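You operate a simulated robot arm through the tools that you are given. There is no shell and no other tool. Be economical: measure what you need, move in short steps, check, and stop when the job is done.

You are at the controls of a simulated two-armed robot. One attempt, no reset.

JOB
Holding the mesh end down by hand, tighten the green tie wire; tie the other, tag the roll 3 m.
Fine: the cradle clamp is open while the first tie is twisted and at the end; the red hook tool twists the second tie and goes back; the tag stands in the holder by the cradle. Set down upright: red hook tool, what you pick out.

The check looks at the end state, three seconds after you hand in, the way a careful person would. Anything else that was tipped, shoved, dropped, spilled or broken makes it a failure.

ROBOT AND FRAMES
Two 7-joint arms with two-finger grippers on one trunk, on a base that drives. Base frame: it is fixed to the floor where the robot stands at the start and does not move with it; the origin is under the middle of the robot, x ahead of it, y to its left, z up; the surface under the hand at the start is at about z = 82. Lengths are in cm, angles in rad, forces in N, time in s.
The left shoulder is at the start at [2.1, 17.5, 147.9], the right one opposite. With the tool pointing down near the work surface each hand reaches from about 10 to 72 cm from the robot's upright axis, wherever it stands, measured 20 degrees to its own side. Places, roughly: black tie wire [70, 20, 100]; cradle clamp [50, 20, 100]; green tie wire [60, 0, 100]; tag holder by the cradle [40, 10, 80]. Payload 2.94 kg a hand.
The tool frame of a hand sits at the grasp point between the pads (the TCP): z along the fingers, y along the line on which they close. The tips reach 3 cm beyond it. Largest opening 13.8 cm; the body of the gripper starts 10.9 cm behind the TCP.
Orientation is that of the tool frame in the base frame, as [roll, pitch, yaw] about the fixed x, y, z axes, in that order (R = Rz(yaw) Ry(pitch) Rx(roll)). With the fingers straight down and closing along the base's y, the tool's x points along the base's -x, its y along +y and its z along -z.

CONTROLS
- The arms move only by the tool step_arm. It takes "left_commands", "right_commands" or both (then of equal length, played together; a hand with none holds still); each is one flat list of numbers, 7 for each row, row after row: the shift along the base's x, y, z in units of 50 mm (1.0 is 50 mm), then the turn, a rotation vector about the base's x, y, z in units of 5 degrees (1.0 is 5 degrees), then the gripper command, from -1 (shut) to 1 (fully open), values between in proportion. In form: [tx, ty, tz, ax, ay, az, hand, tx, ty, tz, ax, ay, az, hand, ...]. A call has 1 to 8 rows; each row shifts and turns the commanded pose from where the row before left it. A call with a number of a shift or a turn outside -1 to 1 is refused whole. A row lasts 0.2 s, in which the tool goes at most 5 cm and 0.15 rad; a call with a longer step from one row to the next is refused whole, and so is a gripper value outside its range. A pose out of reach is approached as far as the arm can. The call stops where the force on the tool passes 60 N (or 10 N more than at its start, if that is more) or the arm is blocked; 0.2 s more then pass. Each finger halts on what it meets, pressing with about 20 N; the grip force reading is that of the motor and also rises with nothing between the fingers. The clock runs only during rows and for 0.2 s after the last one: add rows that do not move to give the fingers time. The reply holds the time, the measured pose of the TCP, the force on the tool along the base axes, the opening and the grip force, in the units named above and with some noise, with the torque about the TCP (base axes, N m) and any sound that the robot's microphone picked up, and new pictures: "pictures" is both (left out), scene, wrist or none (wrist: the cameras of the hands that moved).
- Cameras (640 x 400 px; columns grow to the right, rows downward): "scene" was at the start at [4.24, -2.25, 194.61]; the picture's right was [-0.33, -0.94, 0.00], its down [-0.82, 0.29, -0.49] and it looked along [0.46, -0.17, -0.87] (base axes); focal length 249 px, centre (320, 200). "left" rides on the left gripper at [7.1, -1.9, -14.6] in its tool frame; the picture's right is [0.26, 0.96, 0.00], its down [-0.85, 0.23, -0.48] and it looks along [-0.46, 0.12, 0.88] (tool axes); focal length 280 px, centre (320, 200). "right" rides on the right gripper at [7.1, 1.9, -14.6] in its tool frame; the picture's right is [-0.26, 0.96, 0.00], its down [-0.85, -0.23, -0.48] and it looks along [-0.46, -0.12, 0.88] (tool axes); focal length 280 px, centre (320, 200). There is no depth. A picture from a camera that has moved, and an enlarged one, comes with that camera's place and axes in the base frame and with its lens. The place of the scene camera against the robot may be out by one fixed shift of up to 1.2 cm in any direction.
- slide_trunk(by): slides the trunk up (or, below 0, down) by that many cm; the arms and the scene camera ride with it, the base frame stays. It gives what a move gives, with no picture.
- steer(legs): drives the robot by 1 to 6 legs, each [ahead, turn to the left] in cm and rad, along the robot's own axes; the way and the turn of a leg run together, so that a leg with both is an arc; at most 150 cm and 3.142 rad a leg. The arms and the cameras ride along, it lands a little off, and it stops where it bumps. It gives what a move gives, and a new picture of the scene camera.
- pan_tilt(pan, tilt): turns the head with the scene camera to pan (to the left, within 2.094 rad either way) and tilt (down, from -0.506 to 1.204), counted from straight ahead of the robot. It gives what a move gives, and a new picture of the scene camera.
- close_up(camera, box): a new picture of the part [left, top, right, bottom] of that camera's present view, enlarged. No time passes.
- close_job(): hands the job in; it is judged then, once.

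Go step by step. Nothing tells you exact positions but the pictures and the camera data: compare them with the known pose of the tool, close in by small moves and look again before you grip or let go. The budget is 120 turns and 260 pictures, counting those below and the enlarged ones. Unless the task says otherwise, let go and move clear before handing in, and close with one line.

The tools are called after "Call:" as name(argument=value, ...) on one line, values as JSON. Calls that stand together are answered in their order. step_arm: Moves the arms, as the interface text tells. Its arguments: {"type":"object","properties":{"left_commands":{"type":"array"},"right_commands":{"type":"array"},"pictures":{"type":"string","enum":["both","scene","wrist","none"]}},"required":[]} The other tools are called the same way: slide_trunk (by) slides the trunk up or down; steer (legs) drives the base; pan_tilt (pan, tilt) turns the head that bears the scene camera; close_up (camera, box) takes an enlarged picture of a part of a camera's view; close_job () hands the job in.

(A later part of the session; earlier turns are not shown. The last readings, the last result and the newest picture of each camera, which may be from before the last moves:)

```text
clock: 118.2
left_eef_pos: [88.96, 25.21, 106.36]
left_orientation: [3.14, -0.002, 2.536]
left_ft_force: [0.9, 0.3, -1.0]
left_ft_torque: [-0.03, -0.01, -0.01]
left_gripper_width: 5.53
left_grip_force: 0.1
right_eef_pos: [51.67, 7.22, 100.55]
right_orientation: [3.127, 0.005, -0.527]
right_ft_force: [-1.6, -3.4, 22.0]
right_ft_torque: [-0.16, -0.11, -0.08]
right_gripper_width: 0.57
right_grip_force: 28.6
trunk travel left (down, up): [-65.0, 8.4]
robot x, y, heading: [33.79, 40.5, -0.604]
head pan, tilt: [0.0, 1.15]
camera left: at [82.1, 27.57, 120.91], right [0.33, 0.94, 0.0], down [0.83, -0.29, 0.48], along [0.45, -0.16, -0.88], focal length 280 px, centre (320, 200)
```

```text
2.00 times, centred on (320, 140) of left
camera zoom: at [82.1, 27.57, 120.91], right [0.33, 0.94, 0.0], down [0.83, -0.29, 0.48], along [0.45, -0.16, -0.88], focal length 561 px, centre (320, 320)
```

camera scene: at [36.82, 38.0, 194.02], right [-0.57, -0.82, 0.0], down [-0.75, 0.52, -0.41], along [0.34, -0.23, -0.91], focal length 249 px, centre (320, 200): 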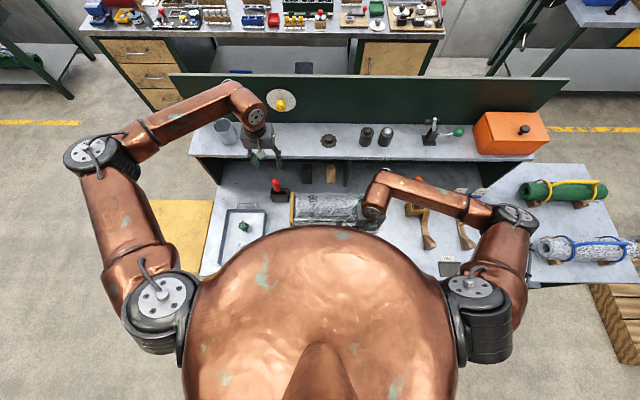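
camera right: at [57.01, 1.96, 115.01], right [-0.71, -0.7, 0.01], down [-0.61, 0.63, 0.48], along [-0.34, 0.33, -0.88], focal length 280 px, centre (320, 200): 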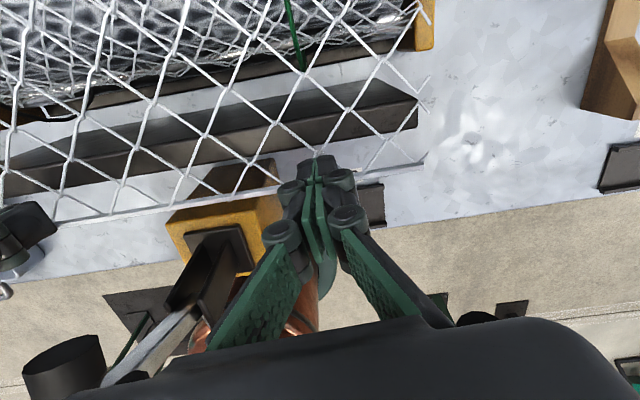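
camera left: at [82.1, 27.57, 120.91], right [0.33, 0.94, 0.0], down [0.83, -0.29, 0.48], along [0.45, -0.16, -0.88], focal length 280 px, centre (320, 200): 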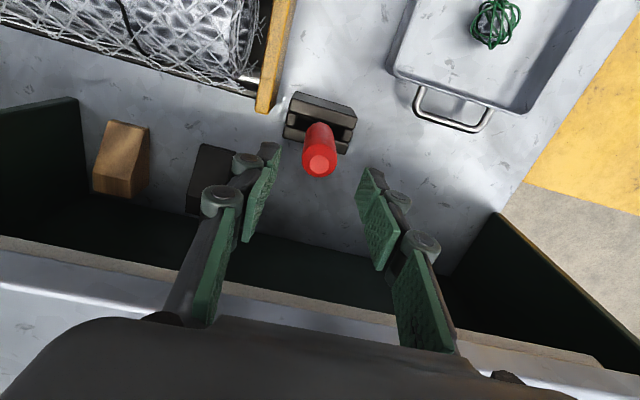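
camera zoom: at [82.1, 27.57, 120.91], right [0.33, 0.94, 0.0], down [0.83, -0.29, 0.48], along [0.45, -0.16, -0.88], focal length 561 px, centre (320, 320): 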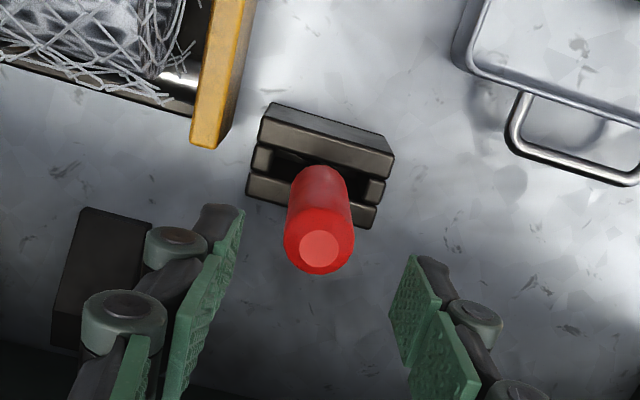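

Well centred on the handle. I go down to grip height and close.

Call:
step_arm(left_commands=[0, 0, -0.6, 0, 0, 0, -0.2, 0, 0, -0.6, 0, 0, 0, -0.2, 0, 0, -0.55, 0, 0, 0, -0.2, 0, 0, 0, 0, 0, 0, -1, 0, 0, 0, 0, 0, 0, -1, 0, 0, 0, 0, 0, 0, -1, 0, 0, 0, 0, 0, 0, -1], pictures="wrist")

```text
clock: 119.8
left_eef_pos: [88.97, 25.5, 97.71]
left_orientation: [-3.142, 0.0, 2.536]
left_ft_force: [0.5, 0.7, -0.6]
left_ft_torque: [-0.02, 0.03, -0.02]
left_gripper_width: 2.9
left_grip_force: 20.1
right_eef_pos: [51.77, 7.05, 100.66]
right_orientation: [3.129, 0.006, -0.53]
right_ft_force: [-0.2, -3.8, 22.4]
right_ft_torque: [-0.16, -0.17, -0.03]
right_gripper_width: 0.58
right_grip_force: 28.4
trunk travel left (down, up): [-65.0, 8.4]
robot x, y, heading: [33.6, 39.83, -0.607]
head pan, tilt: [0.0, 1.15]
camera left: at [82.14, 27.88, 112.33], right [0.33, 0.94, 0.0], down [0.83, -0.29, 0.48], along [0.45, -0.16, -0.88], focal length 280 px, centre (320, 200)
```

left: 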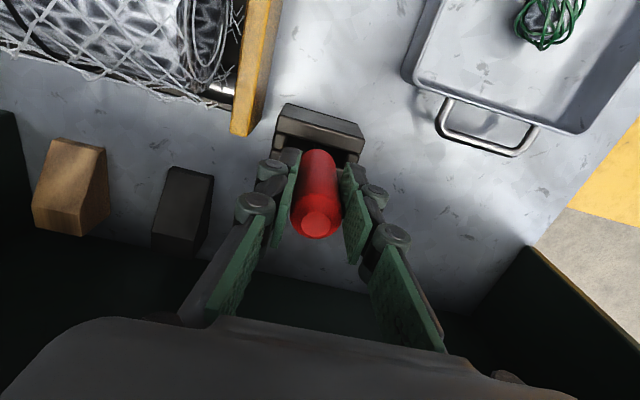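

Gripped (2.9 cm). I note this pose for returning the tool, then lift it straight out.

Call:
step_arm(left_commands=[0, 0, 0.4, 0, 0, 0, -1, 0, 0, 0.6, 0, 0, 0, -1, 0, 0, 0.6, 0, 0, 0, -1, 0, 0, 0.6, 0, 0, 0, -1, 0, 0, 0.6, 0, 0, 0, -1, 0, 0, 0.6, 0, 0, 0, -1, 0, 0, 0.6, 0, 0, 0, -1], pictures="both")

Call:
close_up(camera="scene", box=[210, 80, 370, 240])

Call:
close_up(camera="left", box=[200, 40, 440, 260])

```text
clock: 121.4
left_eef_pos: [89.08, 25.22, 117.71]
left_orientation: [3.139, -0.001, 2.537]
left_ft_force: [-0.1, 0.8, -1.4]
left_ft_torque: [0.0, -0.01, -0.01]
left_gripper_width: 2.92
left_grip_force: 20.3
right_eef_pos: [51.93, 7.15, 100.58]
right_orientation: [3.127, 0.004, -0.529]
right_ft_force: [-1.1, -2.1, 21.5]
right_ft_torque: [-0.16, -0.17, -0.07]
right_gripper_width: 0.61
right_grip_force: 28.4
trunk travel left (down, up): [-65.0, 8.4]
robot x, y, heading: [33.55, 40.27, -0.607]
head pan, tilt: [0.0, 1.15]
camera scene: at [36.75, 37.98, 194.02], right [-0.57, -0.82, 0.0], down [-0.75, 0.52, -0.41], along [0.34, -0.23, -0.91], focal length 249 px, centre (320, 200)
camera left: at [82.18, 27.61, 132.32], right [0.33, 0.94, 0.0], down [0.83, -0.29, 0.48], along [0.45, -0.16, -0.88], focal length 280 px, centre (320, 200)
```

scene: 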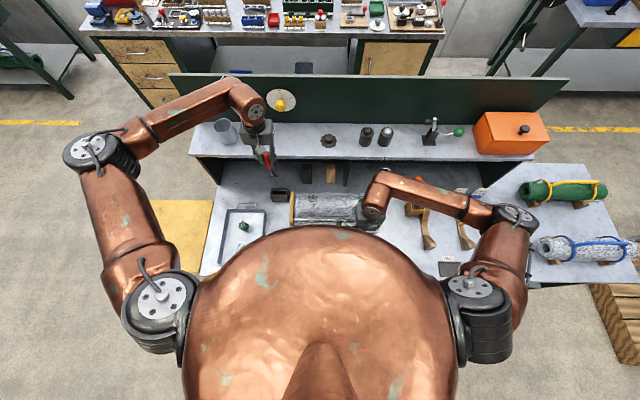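
left: 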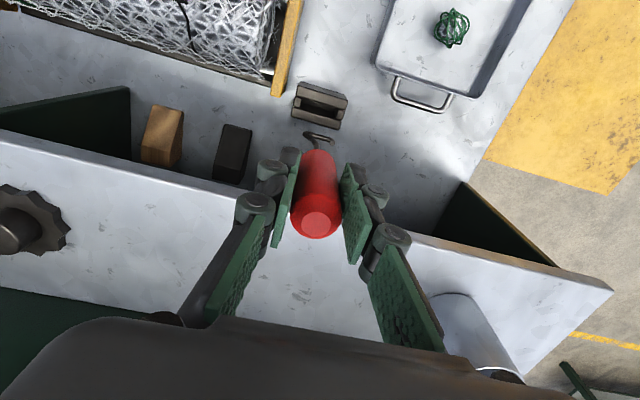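

```text
2.50 times, centred on (290, 160) of scene
camera zoom: at [36.75, 37.98, 194.02], right [-0.57, -0.82, 0.0], down [-0.75, 0.52, -0.41], along [0.34, -0.23, -0.91], focal length 622 px, centre (395, 300)
```

zoom: 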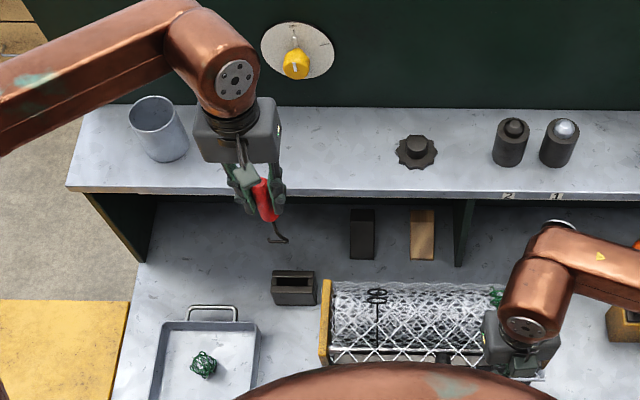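

```text
1.82 times, centred on (320, 150) of left
camera zoom: at [82.18, 27.61, 132.32], right [0.33, 0.94, 0.0], down [0.83, -0.29, 0.48], along [0.45, -0.16, -0.88], focal length 510 px, centre (320, 291)
```

zoom: 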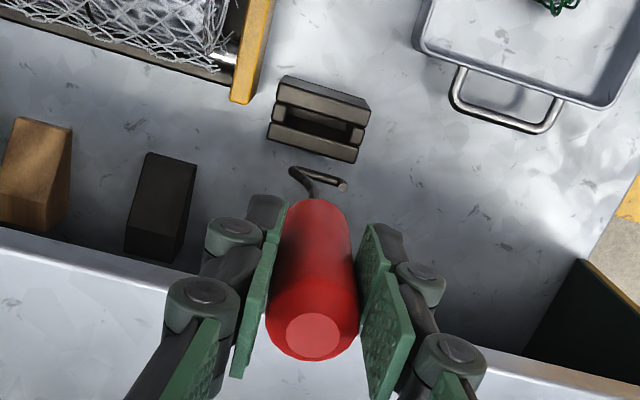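

The tool is out. I enlarge the hook itself to see its shape.

Call:
close_up(camera="scene", box=[255, 140, 295, 185])

Call:
close_up(camera="left", box=[280, 110, 360, 170])

Call:
close_up(camera="right", box=[0, 0, 300, 130])

```text
8.89 times, centred on (275, 162) of scene
camera zoom: at [36.75, 37.98, 194.02], right [-0.57, -0.82, 0.0], down [-0.75, 0.52, -0.41], along [0.34, -0.23, -0.91], focal length 2211 px, centre (720, 533)
```

zoom: 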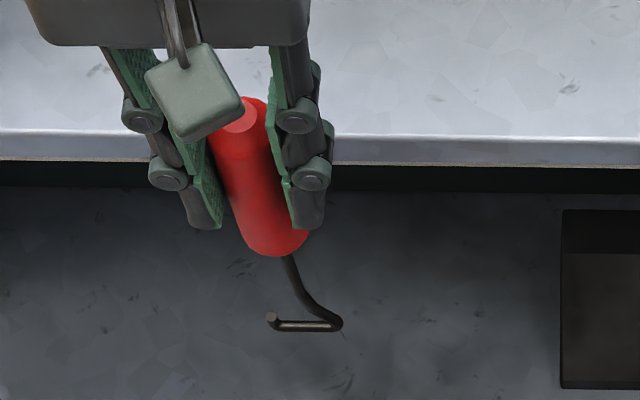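

```text
6.67 times, centred on (320, 140) of left
camera zoom: at [82.18, 27.61, 132.32], right [0.33, 0.94, 0.0], down [0.83, -0.29, 0.48], along [0.45, -0.16, -0.88], focal length 1869 px, centre (320, 600)
```

zoom: 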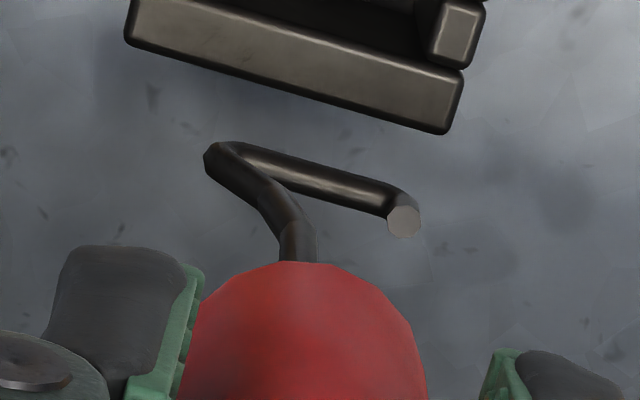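

```text
2.13 times, centred on (150, 65) of right
camera zoom: at [57.05, 2.01, 115.02], right [-0.71, -0.7, 0.01], down [-0.61, 0.63, 0.48], along [-0.34, 0.33, -0.88], focal length 598 px, centre (683, 488)
```

zoom: 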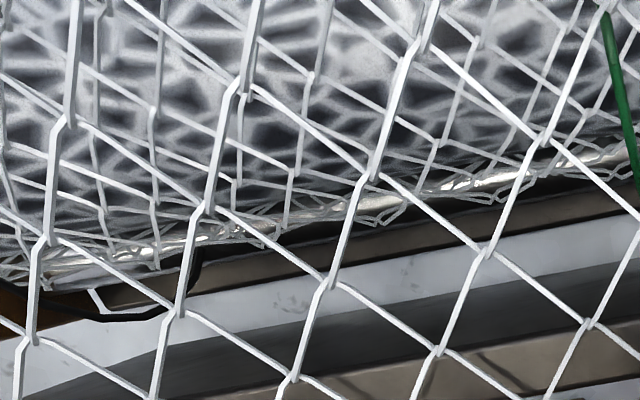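

The hook is a J: its bottom prong runs 3 cm along the closing axis, ~13 cm below the TCP, with an upturned tip on the +b end. I'll turn it +90° so the tip points toward me, and pass it through both standing black loops from behind.

Call:
step_arm(left_commands=[-0.274, -0.3025, 0.1, 0, 0, 1, -1, -0.274, -0.3025, 0.1, 0, 0, 1, -1, -0.274, -0.3025, 0.1, 0, 0, 1, -1, -0.274, -0.3025, 0.1, 0, 0, 1, -1, -0.274, -0.3025, 0.1, 0, 0, 1, -1, -0.274, -0.3025, 0.1, 0, 0, 1, -1, -0.274, -0.3025, 0.1, 0, 0, 1, -1, -0.274, -0.3025, 0.1, 0, 0, 1, -1], pictures="none")

Call:
step_arm(left_commands=[0, 0, 0, 0, 0, 1, -1, 0, 0, 0, 0, 0, 1, -1, 0, 0, 0, 0, 0, 1, -1, 0, 0, 0, 0, 0, 1, -1, 0, 0, 0, 0, 0, 1, -1, 0, 0, 0, 0, 0, 1, -1, 0, 0, 0, 0, 0, 1, -1, 0, 0, 0, 0, 0, 1, -1], pictures="none")

Call:
step_arm(left_commands=[0, 0, 0, 0, 0, 1, -1, 0, 0, 0, 0, 0, 1, -1], pictures="both")

Call:
close_up(camera="left", box=[220, 0, 540, 200])

Call:
close_up(camera="scene", box=[275, 140, 355, 240])

```text
clock: 123.2
left_eef_pos: [77.9, 12.83, 121.91]
left_orientation: [3.141, 0.001, -3.047]
left_ft_force: [-0.2, -0.8, -1.4]
left_ft_torque: [-0.02, -0.02, 0.03]
left_gripper_width: 2.92
left_grip_force: 20.2
right_eef_pos: [51.76, 7.2, 100.44]
right_orientation: [3.129, 0.004, -0.528]
right_ft_force: [0.8, -0.6, 21.9]
right_ft_torque: [-0.06, -0.23, -0.11]
right_gripper_width: 0.59
right_grip_force: 28.7
trunk travel left (down, up): [-65.0, 8.4]
robot x, y, heading: [33.92, 40.28, -0.608]
head pan, tilt: [0.0, 1.15]
```

```text
clock: 125.0
left_eef_pos: [78.02, 13.33, 121.65]
left_orientation: [-3.14, -0.002, -2.35]
left_ft_force: [0.5, -0.3, -1.0]
left_ft_torque: [0.0, 0.07, -0.02]
left_gripper_width: 2.91
left_grip_force: 20.1
right_eef_pos: [51.79, 7.21, 100.44]
right_orientation: [3.128, 0.005, -0.528]
right_ft_force: [0.0, -1.3, 22.3]
right_ft_torque: [-0.1, -0.19, -0.04]
right_gripper_width: 0.61
right_grip_force: 28.2
trunk travel left (down, up): [-65.0, 8.4]
robot x, y, heading: [33.73, 40.12, -0.604]
head pan, tilt: [0.0, 1.15]
```

```text
clock: 125.6
left_eef_pos: [78.04, 13.33, 121.83]
left_orientation: [3.141, -0.001, -2.174]
left_ft_force: [-0.4, 0.0, -1.0]
left_ft_torque: [0.01, 0.02, 0.04]
left_gripper_width: 2.88
left_grip_force: 19.9
right_eef_pos: [51.88, 7.14, 100.54]
right_orientation: [3.128, 0.007, -0.528]
right_ft_force: [-0.2, -1.3, 21.2]
right_ft_torque: [-0.09, -0.18, -0.01]
right_gripper_width: 0.61
right_grip_force: 28.1
trunk travel left (down, up): [-65.0, 8.4]
robot x, y, heading: [33.62, 40.72, -0.606]
head pan, tilt: [0.0, 1.15]
camera scene: at [36.79, 38.0, 194.02], right [-0.57, -0.82, 0.0], down [-0.75, 0.52, -0.41], along [0.34, -0.23, -0.91], focal length 249 px, centre (320, 200)
camera left: at [75.62, 6.27, 136.32], right [-0.94, 0.33, 0.0], down [0.29, 0.83, 0.47], along [0.16, 0.45, -0.88], focal length 280 px, centre (320, 200)
```

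scene: 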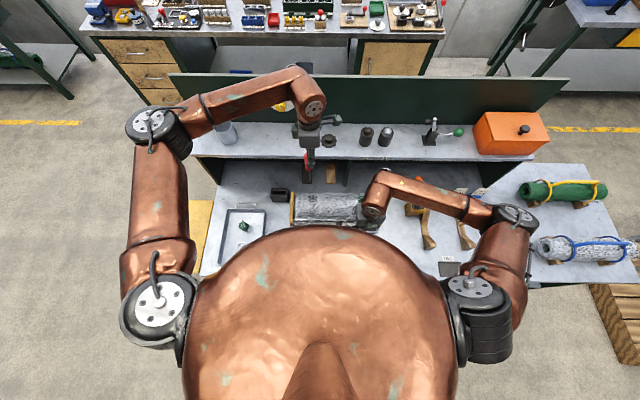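
left: 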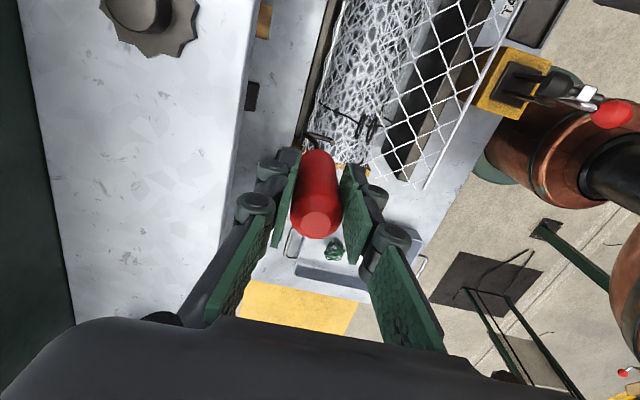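

```text
2.00 times, centred on (380, 100) of left
camera zoom: at [75.62, 6.27, 136.32], right [-0.94, 0.33, 0.0], down [0.29, 0.83, 0.47], along [0.16, 0.45, -0.88], focal length 561 px, centre (200, 400)
```

zoom: 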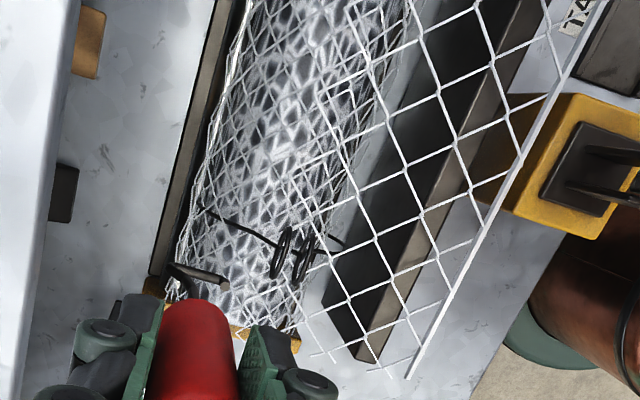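

```text
4.00 times, centred on (315, 190) of scene
camera zoom: at [36.79, 38.0, 194.02], right [-0.57, -0.82, 0.0], down [-0.75, 0.52, -0.41], along [0.34, -0.23, -0.91], focal length 995 px, centre (340, 240)
```

zoom: 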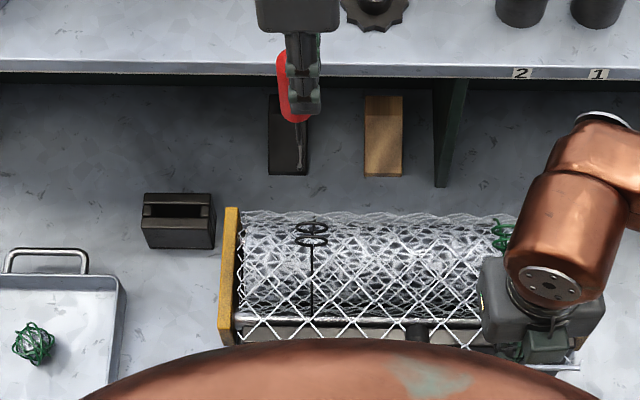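

The hook and both standing black loops show in the left view. I lower to just behind and slightly above the loops.

Call:
step_arm(left_commands=[-0.245, 0.067, -0.43, 0, 0, 0, -1, -0.245, 0.067, -0.43, 0, 0, 0, -1], pictures="wrist")

Call:
close_up(camera="left", box=[270, 70, 430, 170])

Call:
close_up(camera="scene", box=[285, 160, 345, 220])

Call:
close_up(camera="right", box=[0, 0, 160, 120])

```text
clock: 126.2
left_eef_pos: [75.59, 13.94, 117.26]
left_orientation: [-3.141, -0.003, -2.177]
left_ft_force: [-0.5, -0.2, -0.6]
left_ft_torque: [0.02, 0.04, -0.05]
left_gripper_width: 2.92
left_grip_force: 20.0
right_eef_pos: [51.75, 7.1, 100.4]
right_orientation: [3.128, 0.005, -0.528]
right_ft_force: [-1.1, -1.1, 21.4]
right_ft_torque: [-0.05, -0.19, 0.0]
right_gripper_width: 0.61
right_grip_force: 28.3
trunk travel left (down, up): [-65.0, 8.4]
robot x, y, heading: [33.49, 40.4, -0.608]
head pan, tilt: [0.0, 1.15]
camera left: at [73.17, 6.97, 131.86], right [-0.94, 0.33, 0.0], down [0.29, 0.83, 0.47], along [0.16, 0.45, -0.88], focal length 280 px, centre (320, 200)
```

left: 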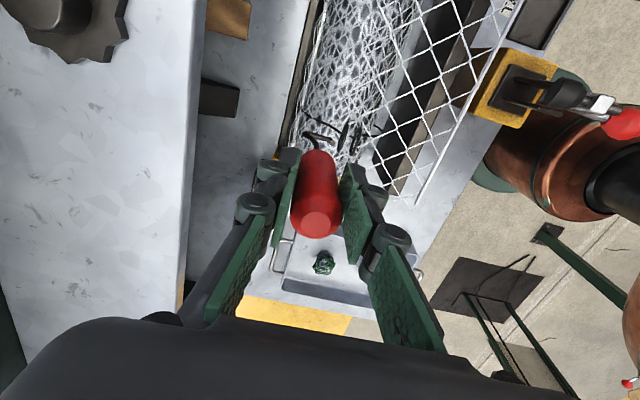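

```text
4.00 times, centred on (350, 120) of left
camera zoom: at [73.17, 6.97, 131.86], right [-0.94, 0.33, 0.0], down [0.29, 0.83, 0.47], along [0.16, 0.45, -0.88], focal length 1122 px, centre (200, 520)
```

zoom: 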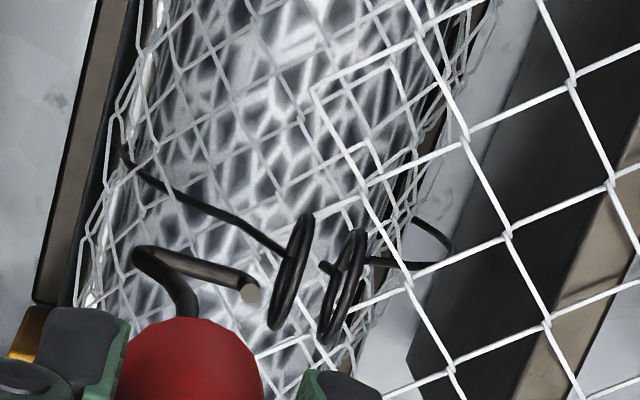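

```text
6.67 times, centred on (315, 190) of scene
camera zoom: at [36.78, 37.99, 194.02], right [-0.57, -0.82, 0.0], down [-0.75, 0.52, -0.41], along [0.34, -0.23, -0.91], focal length 1658 px, centre (353, 267)
```

zoom: 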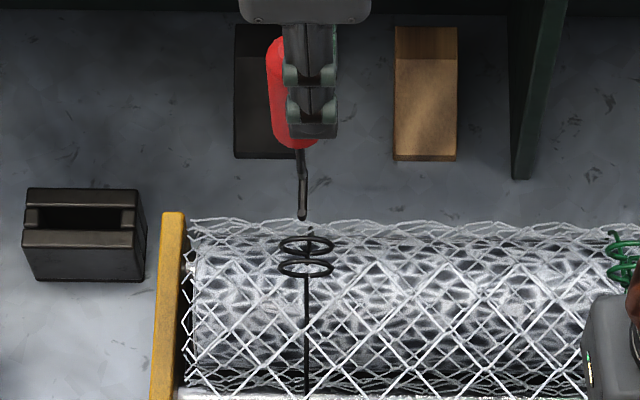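

```text
3.33 times, centred on (80, 60) of right
camera zoom: at [57.06, 2.02, 115.02], right [-0.71, -0.7, 0.01], down [-0.61, 0.63, 0.48], along [-0.34, 0.33, -0.88], focal length 935 px, centre (1120, 667)
```

zoom: 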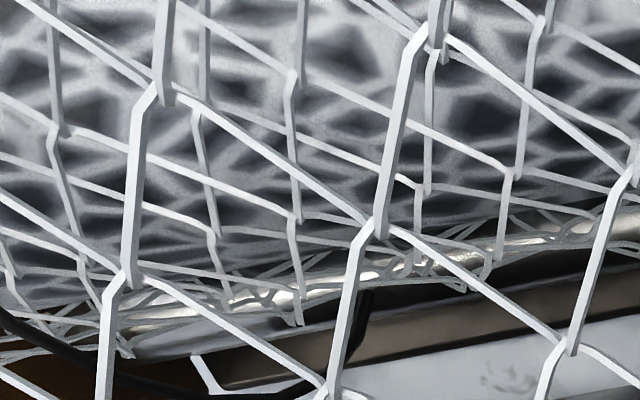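

Hook is aligned within 2–3 mm laterally; I lower ~2.2 cm to ring-centre height, still behind the loops, and recheck.

Call:
step_arm(left_commands=[-0.023, -0.033, -0.24, 0, 0, 0, -1, 0, 0, -0.2, 0, 0, 0, -1], pictures="none")

Call:
close_up(camera="left", box=[270, 70, 430, 170])

Call:
close_up(camera="scene", box=[295, 170, 335, 210])

```text
clock: 126.8
left_eef_pos: [75.26, 13.87, 115.15]
left_orientation: [3.141, -0.001, -2.176]
left_ft_force: [0.5, 1.3, -0.8]
left_ft_torque: [0.0, 0.0, -0.01]
left_gripper_width: 2.88
left_grip_force: 20.2
right_eef_pos: [51.69, 7.09, 100.54]
right_orientation: [3.128, 0.005, -0.526]
right_ft_force: [-0.5, -1.7, 21.6]
right_ft_torque: [-0.09, -0.21, -0.02]
right_gripper_width: 0.6
right_grip_force: 28.6
trunk travel left (down, up): [-65.0, 8.4]
robot x, y, heading: [33.46, 40.46, -0.609]
head pan, tilt: [0.0, 1.15]
```

```text
4.00 times, centred on (350, 120) of left
camera zoom: at [73.03, 6.81, 129.65], right [-0.94, 0.33, 0.0], down [0.29, 0.83, 0.47], along [0.16, 0.45, -0.88], focal length 1122 px, centre (200, 520)
```

zoom: 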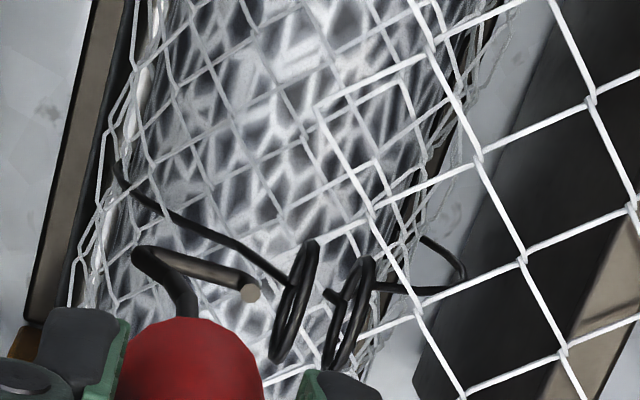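

```text
10.00 times, centred on (315, 190) of scene
camera zoom: at [36.79, 38.0, 194.02], right [-0.57, -0.82, 0.0], down [-0.75, 0.52, -0.41], along [0.34, -0.23, -0.91], focal length 2487 px, centre (370, 300)
```

zoom: 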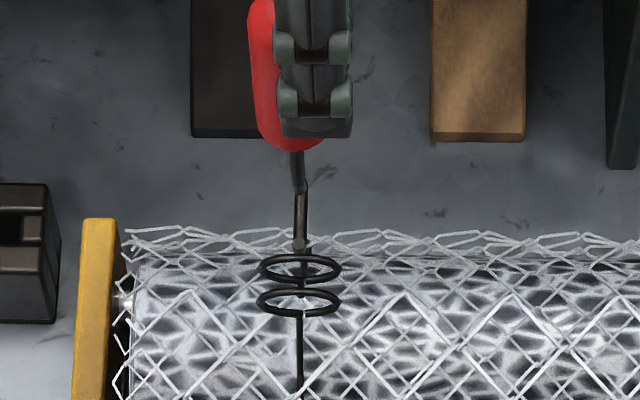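

Hook tip is dead-centre on the rings in both views. I slide it 3 cm through both loops.

Call:
step_arm(left_commands=[-0.123, 0.0856, 0, 0, 0, 0, -1, -0.123, 0.0856, 0, 0, 0, 0, -1, -0.123, 0.0856, 0, 0, 0, 0, -1, -0.123, 0.0856, 0, 0, 0, 0, -1], pictures="none")

Call:
close_up(camera="left", box=[270, 70, 430, 170])

Call:
close_up(camera="scene", box=[295, 170, 335, 210])

```text
clock: 127.8
left_eef_pos: [73.09, 15.16, 115.18]
left_orientation: [3.14, -0.002, -2.177]
left_ft_force: [6.4, -2.7, 1.4]
left_ft_torque: [-0.59, -0.94, -0.03]
left_gripper_width: 3.55
left_grip_force: 19.6
right_eef_pos: [51.67, 7.12, 100.52]
right_orientation: [3.129, 0.004, -0.529]
right_ft_force: [-3.0, -0.3, 23.6]
right_ft_torque: [-0.06, -0.16, -0.01]
right_gripper_width: 0.57
right_grip_force: 28.3
trunk travel left (down, up): [-65.0, 8.4]
robot x, y, heading: [33.78, 39.91, -0.609]
head pan, tilt: [0.0, 1.15]
```

```text
4.00 times, centred on (350, 120) of left
camera zoom: at [70.67, 8.31, 129.72], right [-0.94, 0.33, 0.0], down [0.29, 0.83, 0.47], along [0.16, 0.45, -0.88], focal length 1122 px, centre (200, 520)
```

zoom: 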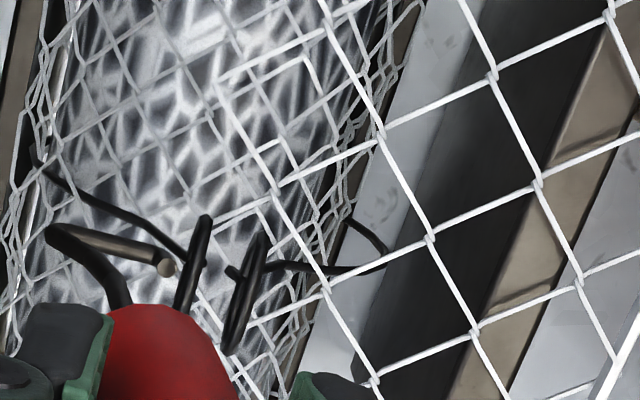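

```text
10.00 times, centred on (315, 190) of scene
camera zoom: at [36.82, 37.98, 194.02], right [-0.57, -0.82, 0.0], down [-0.75, 0.52, -0.41], along [0.34, -0.23, -0.91], focal length 2487 px, centre (370, 300)
```

zoom: 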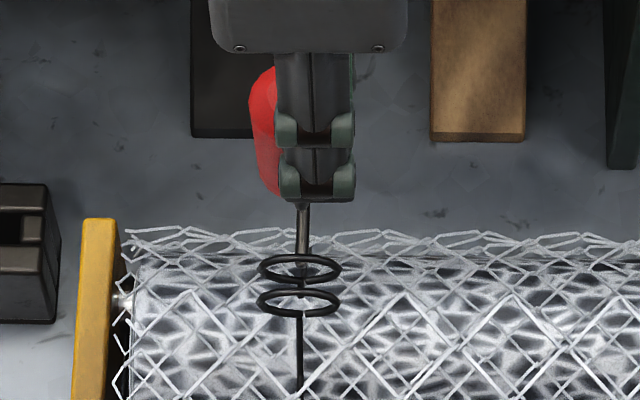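

The tip touched something and the tool tilted slightly in the grip. I back off and look again.

Call:
step_arm(left_commands=[0.123, -0.0856, 0, 0, 0, 0, -1, 0.123, -0.0856, 0, 0, 0, 0, -1, 0.123, -0.0856, 0, 0, 0, 0, -1, 0.123, -0.0856, 0, 0, 0, 0, -1], pictures="wrist")

Call:
close_up(camera="left", box=[270, 70, 430, 170])

Call:
close_up(camera="scene", box=[295, 170, 335, 210])

```text
clock: 128.8
left_eef_pos: [75.5, 13.74, 115.14]
left_orientation: [3.14, -0.001, -2.176]
left_ft_force: [0.4, 0.5, -0.9]
left_ft_torque: [-0.01, 0.0, 0.0]
left_gripper_width: 2.93
left_grip_force: 20.2
right_eef_pos: [51.89, 7.2, 100.57]
right_orientation: [3.129, 0.005, -0.529]
right_ft_force: [-0.8, -0.7, 22.7]
right_ft_torque: [-0.09, -0.15, 0.02]
right_gripper_width: 0.59
right_grip_force: 28.4
trunk travel left (down, up): [-65.0, 8.4]
robot x, y, heading: [33.58, 40.3, -0.604]
head pan, tilt: [0.0, 1.15]
camera left: at [73.15, 6.79, 129.73], right [-0.94, 0.33, 0.0], down [0.3, 0.83, 0.48], along [0.16, 0.45, -0.88], focal length 280 px, centre (320, 200)
```

left: 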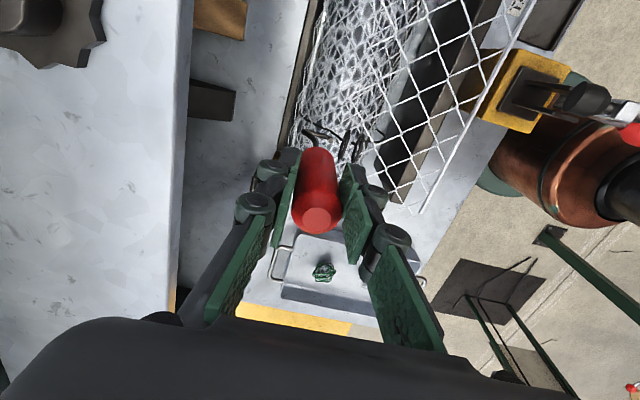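

```text
4.00 times, centred on (350, 120) of left
camera zoom: at [73.15, 6.79, 129.73], right [-0.94, 0.33, 0.0], down [0.3, 0.83, 0.48], along [0.16, 0.45, -0.88], focal length 1122 px, centre (200, 520)
```

zoom: 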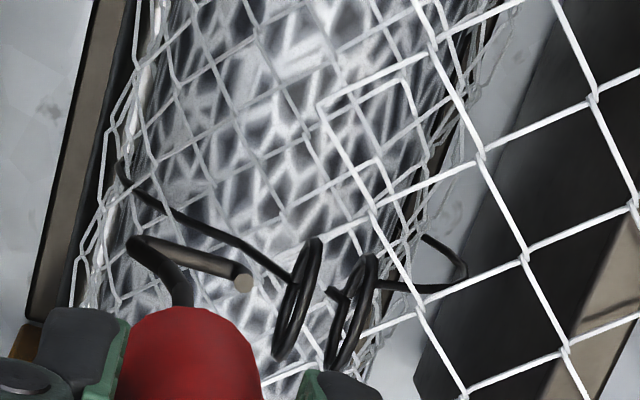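

```text
10.00 times, centred on (315, 190) of scene
camera zoom: at [36.79, 37.99, 194.02], right [-0.57, -0.82, 0.0], down [-0.75, 0.52, -0.41], along [0.34, -0.23, -0.91], focal length 2487 px, centre (370, 300)
```

zoom: 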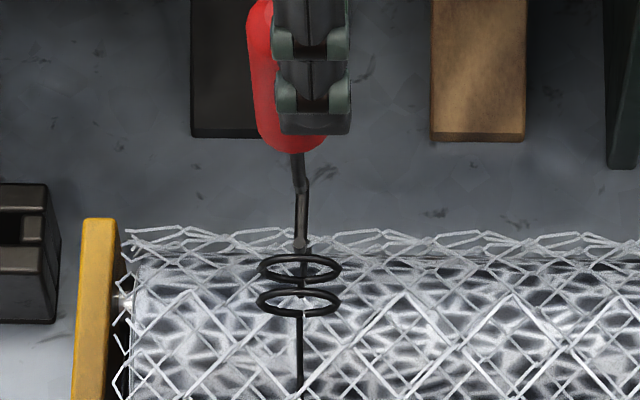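

The tool came back upright. I retry slowly with the hook 0.5 cm higher, watching where it meets the ring.

Call:
step_arm(left_commands=[0, 0, 0.1, 0, 0, 0, -1, -0.123, 0.0856, 0, 0, 0, 0, -1, -0.123, 0.0856, 0, 0, 0, 0, -1], pictures="none")

Call:
close_up(camera="left", box=[290, 110, 370, 160])

Call:
close_up(camera="scene", box=[305, 186, 321, 206])

```text
clock: 129.6
left_eef_pos: [74.37, 14.58, 115.72]
left_orientation: [-3.139, -0.002, -2.176]
left_ft_force: [5.3, -3.4, 1.6]
left_ft_torque: [-0.55, -0.85, -0.08]
left_gripper_width: 3.1
left_grip_force: 20.3
right_eef_pos: [51.78, 7.08, 100.52]
right_orientation: [3.126, 0.005, -0.528]
right_ft_force: [-1.7, 0.4, 21.9]
right_ft_torque: [-0.05, -0.12, -0.06]
right_gripper_width: 0.58
right_grip_force: 28.4
trunk travel left (down, up): [-65.0, 8.4]
robot x, y, heading: [33.35, 40.25, -0.605]
head pan, tilt: [0.0, 1.15]
```

```text
8.00 times, centred on (330, 135) of left
camera zoom: at [72.01, 7.7, 130.36], right [-0.94, 0.33, 0.0], down [0.29, 0.83, 0.47], along [0.16, 0.45, -0.88], focal length 2243 px, centre (240, 720)
```

zoom: 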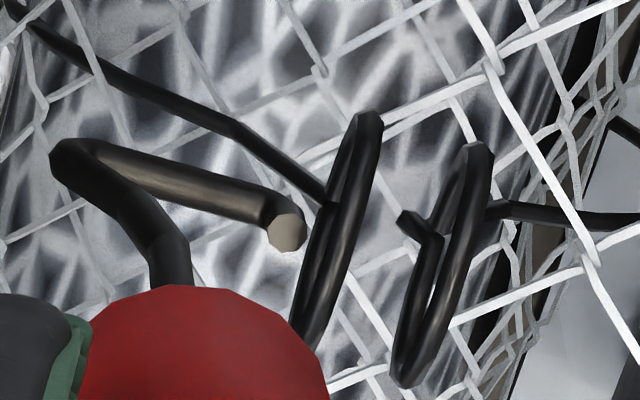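

```text
16.00 times, centred on (313, 196) of scene
camera zoom: at [36.82, 37.99, 194.02], right [-0.57, -0.82, 0.0], down [-0.75, 0.52, -0.41], along [0.34, -0.23, -0.91], focal length 3980 px, centre (432, 264)
```

zoom: 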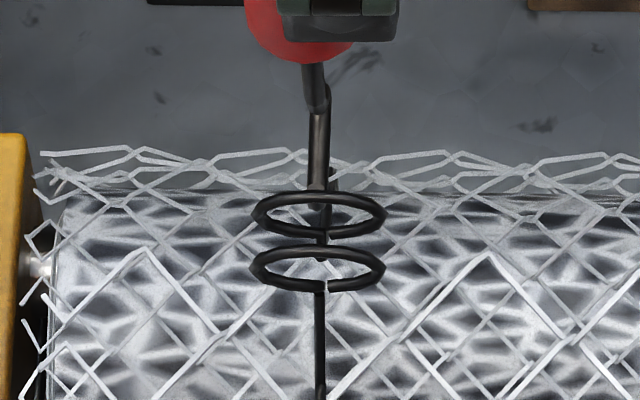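

The upturned tip seems to meet the ring's top arc. I back off, go lower by ~1.2 cm, and try again.

Call:
step_arm(left_commands=[0.123, -0.0856, 0, 0, 0, 0, -1, 0.06, -0.043, -0.12, 0, 0, 0, -1, 0, 0, -0.12, 0, 0, 0, -1], pictures="none")

Call:
close_up(camera="scene", box=[305, 186, 321, 206])

Call:
step_arm(left_commands=[-0.123, 0.0856, 0, 0, 0, 0, -1, -0.123, 0.0856, 0, 0, 0, 0, -1], pictures="none")

Call:
close_up(camera="left", box=[290, 110, 370, 160])

Call:
close_up(camera="scene", box=[305, 186, 321, 206])

```text
clock: 130.4
left_eef_pos: [75.29, 13.9, 114.49]
left_orientation: [3.141, -0.002, -2.177]
left_ft_force: [-0.8, -0.2, -1.0]
left_ft_torque: [-0.01, 0.02, 0.01]
left_gripper_width: 2.9
left_grip_force: 19.6
right_eef_pos: [51.83, 7.22, 100.47]
right_orientation: [3.13, 0.005, -0.527]
right_ft_force: [-0.6, 0.3, 21.8]
right_ft_torque: [-0.05, -0.16, 0.0]
right_gripper_width: 0.59
right_grip_force: 28.4
trunk travel left (down, up): [-65.0, 8.4]
robot x, y, heading: [33.38, 40.03, -0.603]
head pan, tilt: [0.0, 1.15]
```

```text
16.00 times, centred on (313, 196) of scene
camera zoom: at [36.78, 38.01, 194.02], right [-0.57, -0.82, 0.0], down [-0.75, 0.52, -0.41], along [0.34, -0.23, -0.91], focal length 3980 px, centre (432, 264)
```

zoom: 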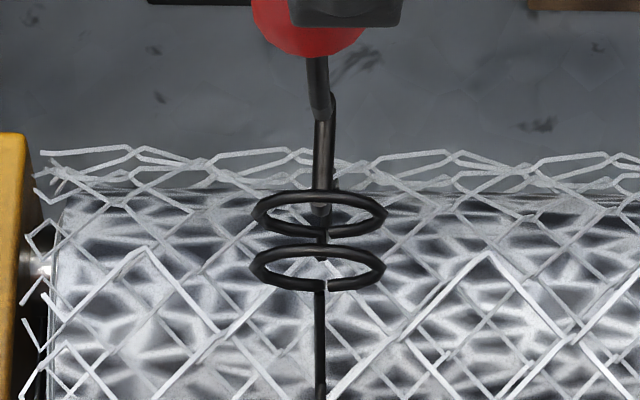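

```text
clock: 131.0
left_eef_pos: [73.95, 14.82, 114.52]
left_orientation: [-3.14, -0.002, -2.176]
left_ft_force: [4.1, -3.3, 2.0]
left_ft_torque: [-0.48, -0.64, -0.04]
left_gripper_width: 3.14
left_grip_force: 19.8
right_eef_pos: [51.73, 7.1, 100.52]
right_orientation: [3.129, 0.005, -0.528]
right_ft_force: [-1.8, 0.5, 22.3]
right_ft_torque: [-0.08, -0.19, 0.01]
right_gripper_width: 0.6
right_grip_force: 28.0
trunk travel left (down, up): [-65.0, 8.4]
robot x, y, heading: [33.76, 40.38, -0.604]
head pan, tilt: [0.0, 1.15]
```

```text
8.00 times, centred on (330, 135) of left
camera zoom: at [71.53, 7.77, 129.12], right [-0.94, 0.33, 0.0], down [0.29, 0.83, 0.47], along [0.16, 0.45, -0.88], focal length 2243 px, centre (240, 720)
```

zoom: 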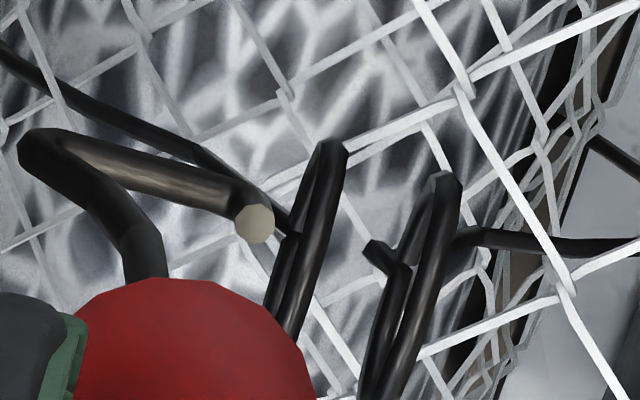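

```text
16.00 times, centred on (313, 196) of scene
camera zoom: at [36.79, 37.99, 194.02], right [-0.57, -0.82, 0.0], down [-0.75, 0.52, -0.41], along [0.34, -0.23, -0.91], focal length 3980 px, centre (432, 264)
```

zoom: 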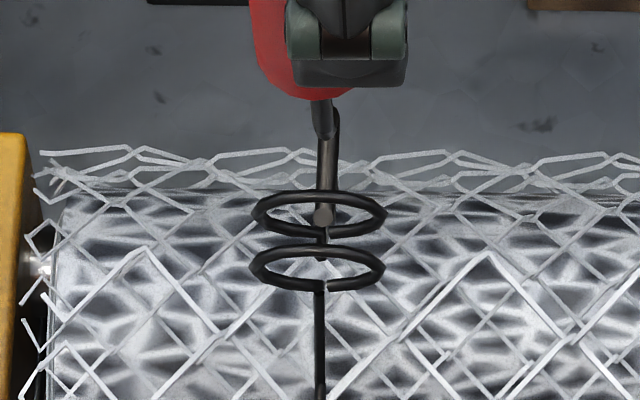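

Force/torque ratios say the contact is ~15–16 cm below the TCP, so the hook is longer than I took it and is hitting the ring's bottom/wire. I back off, raise to put the prong at ring centre, and retry.

Call:
step_arm(left_commands=[0.123, -0.0856, 0, 0, 0, 0, -1, 0.123, -0.0856, 0.2, 0, 0, 0, -1, 0, 0, 0.18, 0, 0, 0, -1], pictures="none")

Call:
step_arm(left_commands=[-0.123, 0.0856, 0, 0, 0, 0, -1, -0.123, 0.0856, 0, 0, 0, 0, -1], pictures="none")

Call:
close_up(camera="left", box=[290, 110, 370, 160])

Call:
close_up(camera="scene", box=[305, 182, 325, 207])

```text
clock: 131.8
left_eef_pos: [75.11, 13.91, 116.34]
left_orientation: [3.141, -0.001, -2.177]
left_ft_force: [0.1, 0.3, -1.1]
left_ft_torque: [-0.01, 0.03, -0.02]
left_gripper_width: 2.92
left_grip_force: 19.5
right_eef_pos: [51.71, 7.1, 100.46]
right_orientation: [3.127, 0.006, -0.527]
right_ft_force: [-1.8, 0.1, 22.8]
right_ft_torque: [-0.1, -0.17, 0.0]
right_gripper_width: 0.6
right_grip_force: 28.3
trunk travel left (down, up): [-65.0, 8.4]
robot x, y, heading: [33.92, 40.36, -0.607]
head pan, tilt: [0.0, 1.15]
```

```text
clock: 132.4
left_eef_pos: [73.99, 14.81, 116.64]
left_orientation: [-3.139, -0.002, -2.176]
left_ft_force: [4.9, -4.1, 1.2]
left_ft_torque: [-0.66, -0.78, -0.07]
left_gripper_width: 3.1
left_grip_force: 19.8
right_eef_pos: [51.78, 7.08, 100.48]
right_orientation: [3.128, 0.006, -0.526]
right_ft_force: [-0.6, 0.2, 22.5]
right_ft_torque: [-0.08, -0.18, -0.02]
right_gripper_width: 0.61
right_grip_force: 28.1
trunk travel left (down, up): [-65.0, 8.4]
robot x, y, heading: [33.66, 40.31, -0.605]
head pan, tilt: [0.0, 1.15]
```

```text
8.00 times, centred on (330, 135) of left
camera zoom: at [71.63, 7.79, 131.16], right [-0.94, 0.33, 0.0], down [0.29, 0.83, 0.47], along [0.16, 0.45, -0.88], focal length 2243 px, centre (240, 720)
```

zoom: 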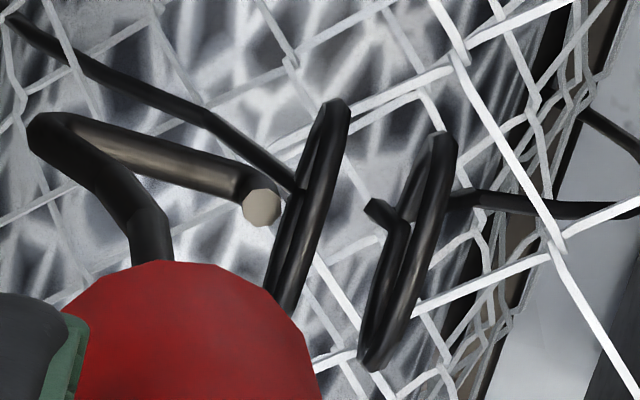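

```text
16.00 times, centred on (315, 194) of scene
camera zoom: at [36.8, 37.99, 194.02], right [-0.57, -0.82, 0.0], down [-0.75, 0.52, -0.41], along [0.34, -0.23, -0.91], focal length 3980 px, centre (400, 288)
```

zoom: 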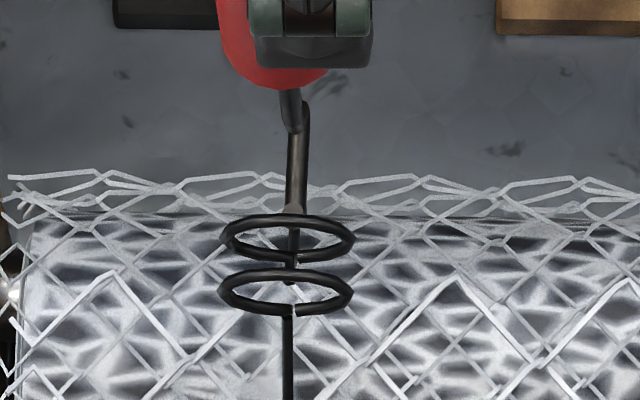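

All heights block at the ring face, so the eyes act solid. The other sound engagement is dropping the prong into the 1 cm gap between the two loops and turning both like a key. I back off, lift, correct the tool's 4° lean, and turn the prong parallel to the gap.

Call:
step_arm(left_commands=[0.123, -0.0856, 0, 0, 0, 0, -1, 0, 0, 0.5, 0, 0, 0, -1, 0, 0, 0.45, -0.626, 0.436, 0, -1], pictures="none")

Call:
step_arm(left_commands=[-0.035, 0.053, 0, 0, 0, 1, -1, -0.035, 0.053, 0, 0, 0, 1, -1, -0.035, 0.053, 0, 0, 0, 1, -1, -0.035, 0.053, 0, 0, 0, 1, -1, -0.035, 0.053, 0, 0, 0, 1, -1, -0.035, 0.053, 0, 0, 0, 1, -1, -0.035, 0.053, 0, 0, 0, 1, -1, -0.035, 0.053, 0, 0, 0, 1, -1], pictures="none")

Call:
step_arm(left_commands=[0, 0, 0, 0, 0, 1, -1, 0, 0, 0, 0, 0, 1, -1, 0, 0, 0, 0, 0, 1, -1, 0, 0, 0, 0, 0, 1, -1, 0, 0, 0, 0, 0, 1, -1, 0, 0, 0, 0, 0, 1, -1, 0, 0, 0, 0, 0, 1, -1, 0, 0, 0, 0, 0, 1, -1], pictures="none")

Call:
step_arm(left_commands=[0, 0, 0, 0, 0, 1, -1, 0, 0, 0, 0, 0, 1, -1], pictures="both")

Call:
close_up(camera="left", box=[240, 70, 400, 170])

Call:
close_up(camera="scene", box=[300, 170, 340, 210])

```text
clock: 133.2
left_eef_pos: [74.92, 14.48, 121.02]
left_orientation: [3.139, -0.069, -2.176]
left_ft_force: [0.8, -0.6, -0.4]
left_ft_torque: [0.02, 0.02, 0.01]
left_gripper_width: 2.92
left_grip_force: 19.5
right_eef_pos: [51.8, 7.16, 100.52]
right_orientation: [3.125, 0.004, -0.531]
right_ft_force: [-1.3, -0.7, 22.0]
right_ft_torque: [-0.15, -0.15, 0.08]
right_gripper_width: 0.62
right_grip_force: 28.5
trunk travel left (down, up): [-65.0, 8.4]
robot x, y, heading: [33.83, 40.01, -0.608]
head pan, tilt: [0.0, 1.15]
```

```text
clock: 135.0
left_eef_pos: [73.3, 16.42, 121.08]
left_orientation: [3.141, -0.068, -1.477]
left_ft_force: [-0.2, -0.5, -0.8]
left_ft_torque: [-0.03, 0.01, -0.03]
left_gripper_width: 2.88
left_grip_force: 20.2
right_eef_pos: [51.74, 7.2, 100.53]
right_orientation: [3.128, 0.004, -0.527]
right_ft_force: [1.4, -1.4, 21.6]
right_ft_torque: [-0.04, -0.19, -0.01]
right_gripper_width: 0.6
right_grip_force: 28.0
trunk travel left (down, up): [-65.0, 8.4]
robot x, y, heading: [33.23, 40.05, -0.6]
head pan, tilt: [0.0, 1.15]
```

```text
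clock: 136.8
left_eef_pos: [73.01, 16.36, 121.07]
left_orientation: [3.141, -0.068, -0.779]
left_ft_force: [0.3, 0.2, -0.8]
left_ft_torque: [0.0, -0.02, 0.0]
left_gripper_width: 2.91
left_grip_force: 20.6
right_eef_pos: [51.77, 7.13, 100.51]
right_orientation: [3.126, 0.005, -0.528]
right_ft_force: [1.0, -1.3, 22.3]
right_ft_torque: [-0.09, -0.19, -0.05]
right_gripper_width: 0.61
right_grip_force: 28.3
trunk travel left (down, up): [-65.0, 8.4]
robot x, y, heading: [33.74, 40.26, -0.605]
head pan, tilt: [0.0, 1.15]
```

```text
clock: 137.4
left_eef_pos: [73.14, 16.52, 121.16]
left_orientation: [3.139, -0.069, -0.604]
left_ft_force: [-1.2, 0.0, -0.5]
left_ft_torque: [0.0, 0.01, 0.05]
left_gripper_width: 2.9
left_grip_force: 20.2
right_eef_pos: [51.84, 7.19, 100.43]
right_orientation: [3.128, 0.005, -0.527]
right_ft_force: [1.0, -0.4, 21.9]
right_ft_torque: [-0.06, -0.2, -0.01]
right_gripper_width: 0.59
right_grip_force: 28.4
trunk travel left (down, up): [-65.0, 8.4]
robot x, y, heading: [33.61, 39.85, -0.609]
head pan, tilt: [0.0, 1.15]
camera scene: at [36.8, 38.0, 194.02], right [-0.57, -0.82, 0.0], down [-0.75, 0.52, -0.41], along [0.34, -0.23, -0.91], focal length 249 px, centre (320, 200)
camera left: at [79.33, 14.53, 136.21], right [-0.33, -0.94, 0.02], down [-0.85, 0.31, 0.42], along [-0.4, 0.12, -0.91], focal length 280 px, centre (320, 200)
```

scene: 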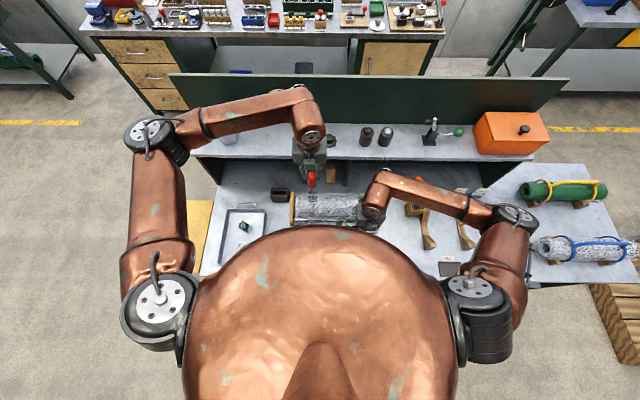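
left: 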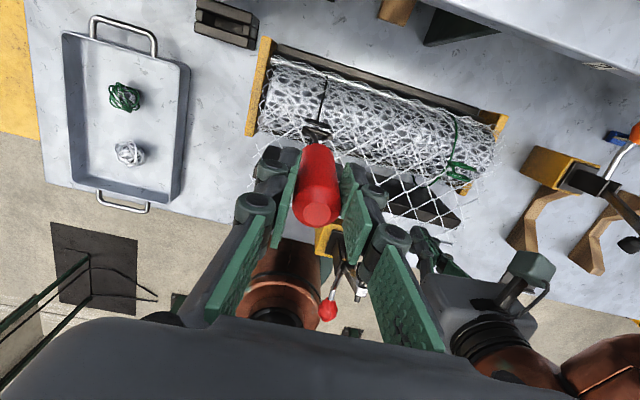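

```text
4.00 times, centred on (320, 120) of left
camera zoom: at [79.33, 14.53, 136.21], right [-0.33, -0.94, 0.02], down [-0.85, 0.31, 0.42], along [-0.4, 0.12, -0.91], focal length 1122 px, centre (320, 520)
```

zoom: 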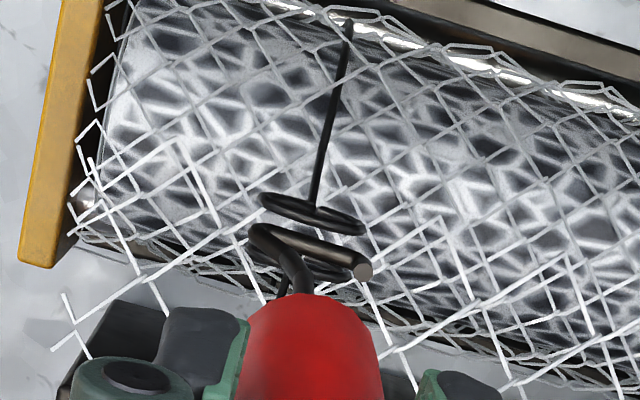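

```text
10.00 times, centred on (320, 190) of scene
camera zoom: at [36.8, 38.0, 194.02], right [-0.57, -0.82, 0.0], down [-0.75, 0.52, -0.41], along [0.34, -0.23, -0.91], focal length 2487 px, centre (320, 300)
```

zoom: 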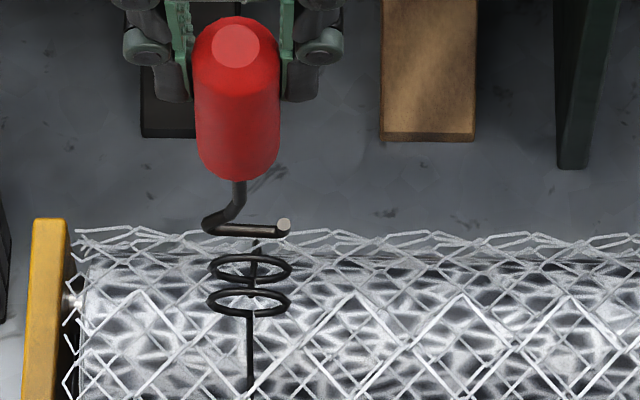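

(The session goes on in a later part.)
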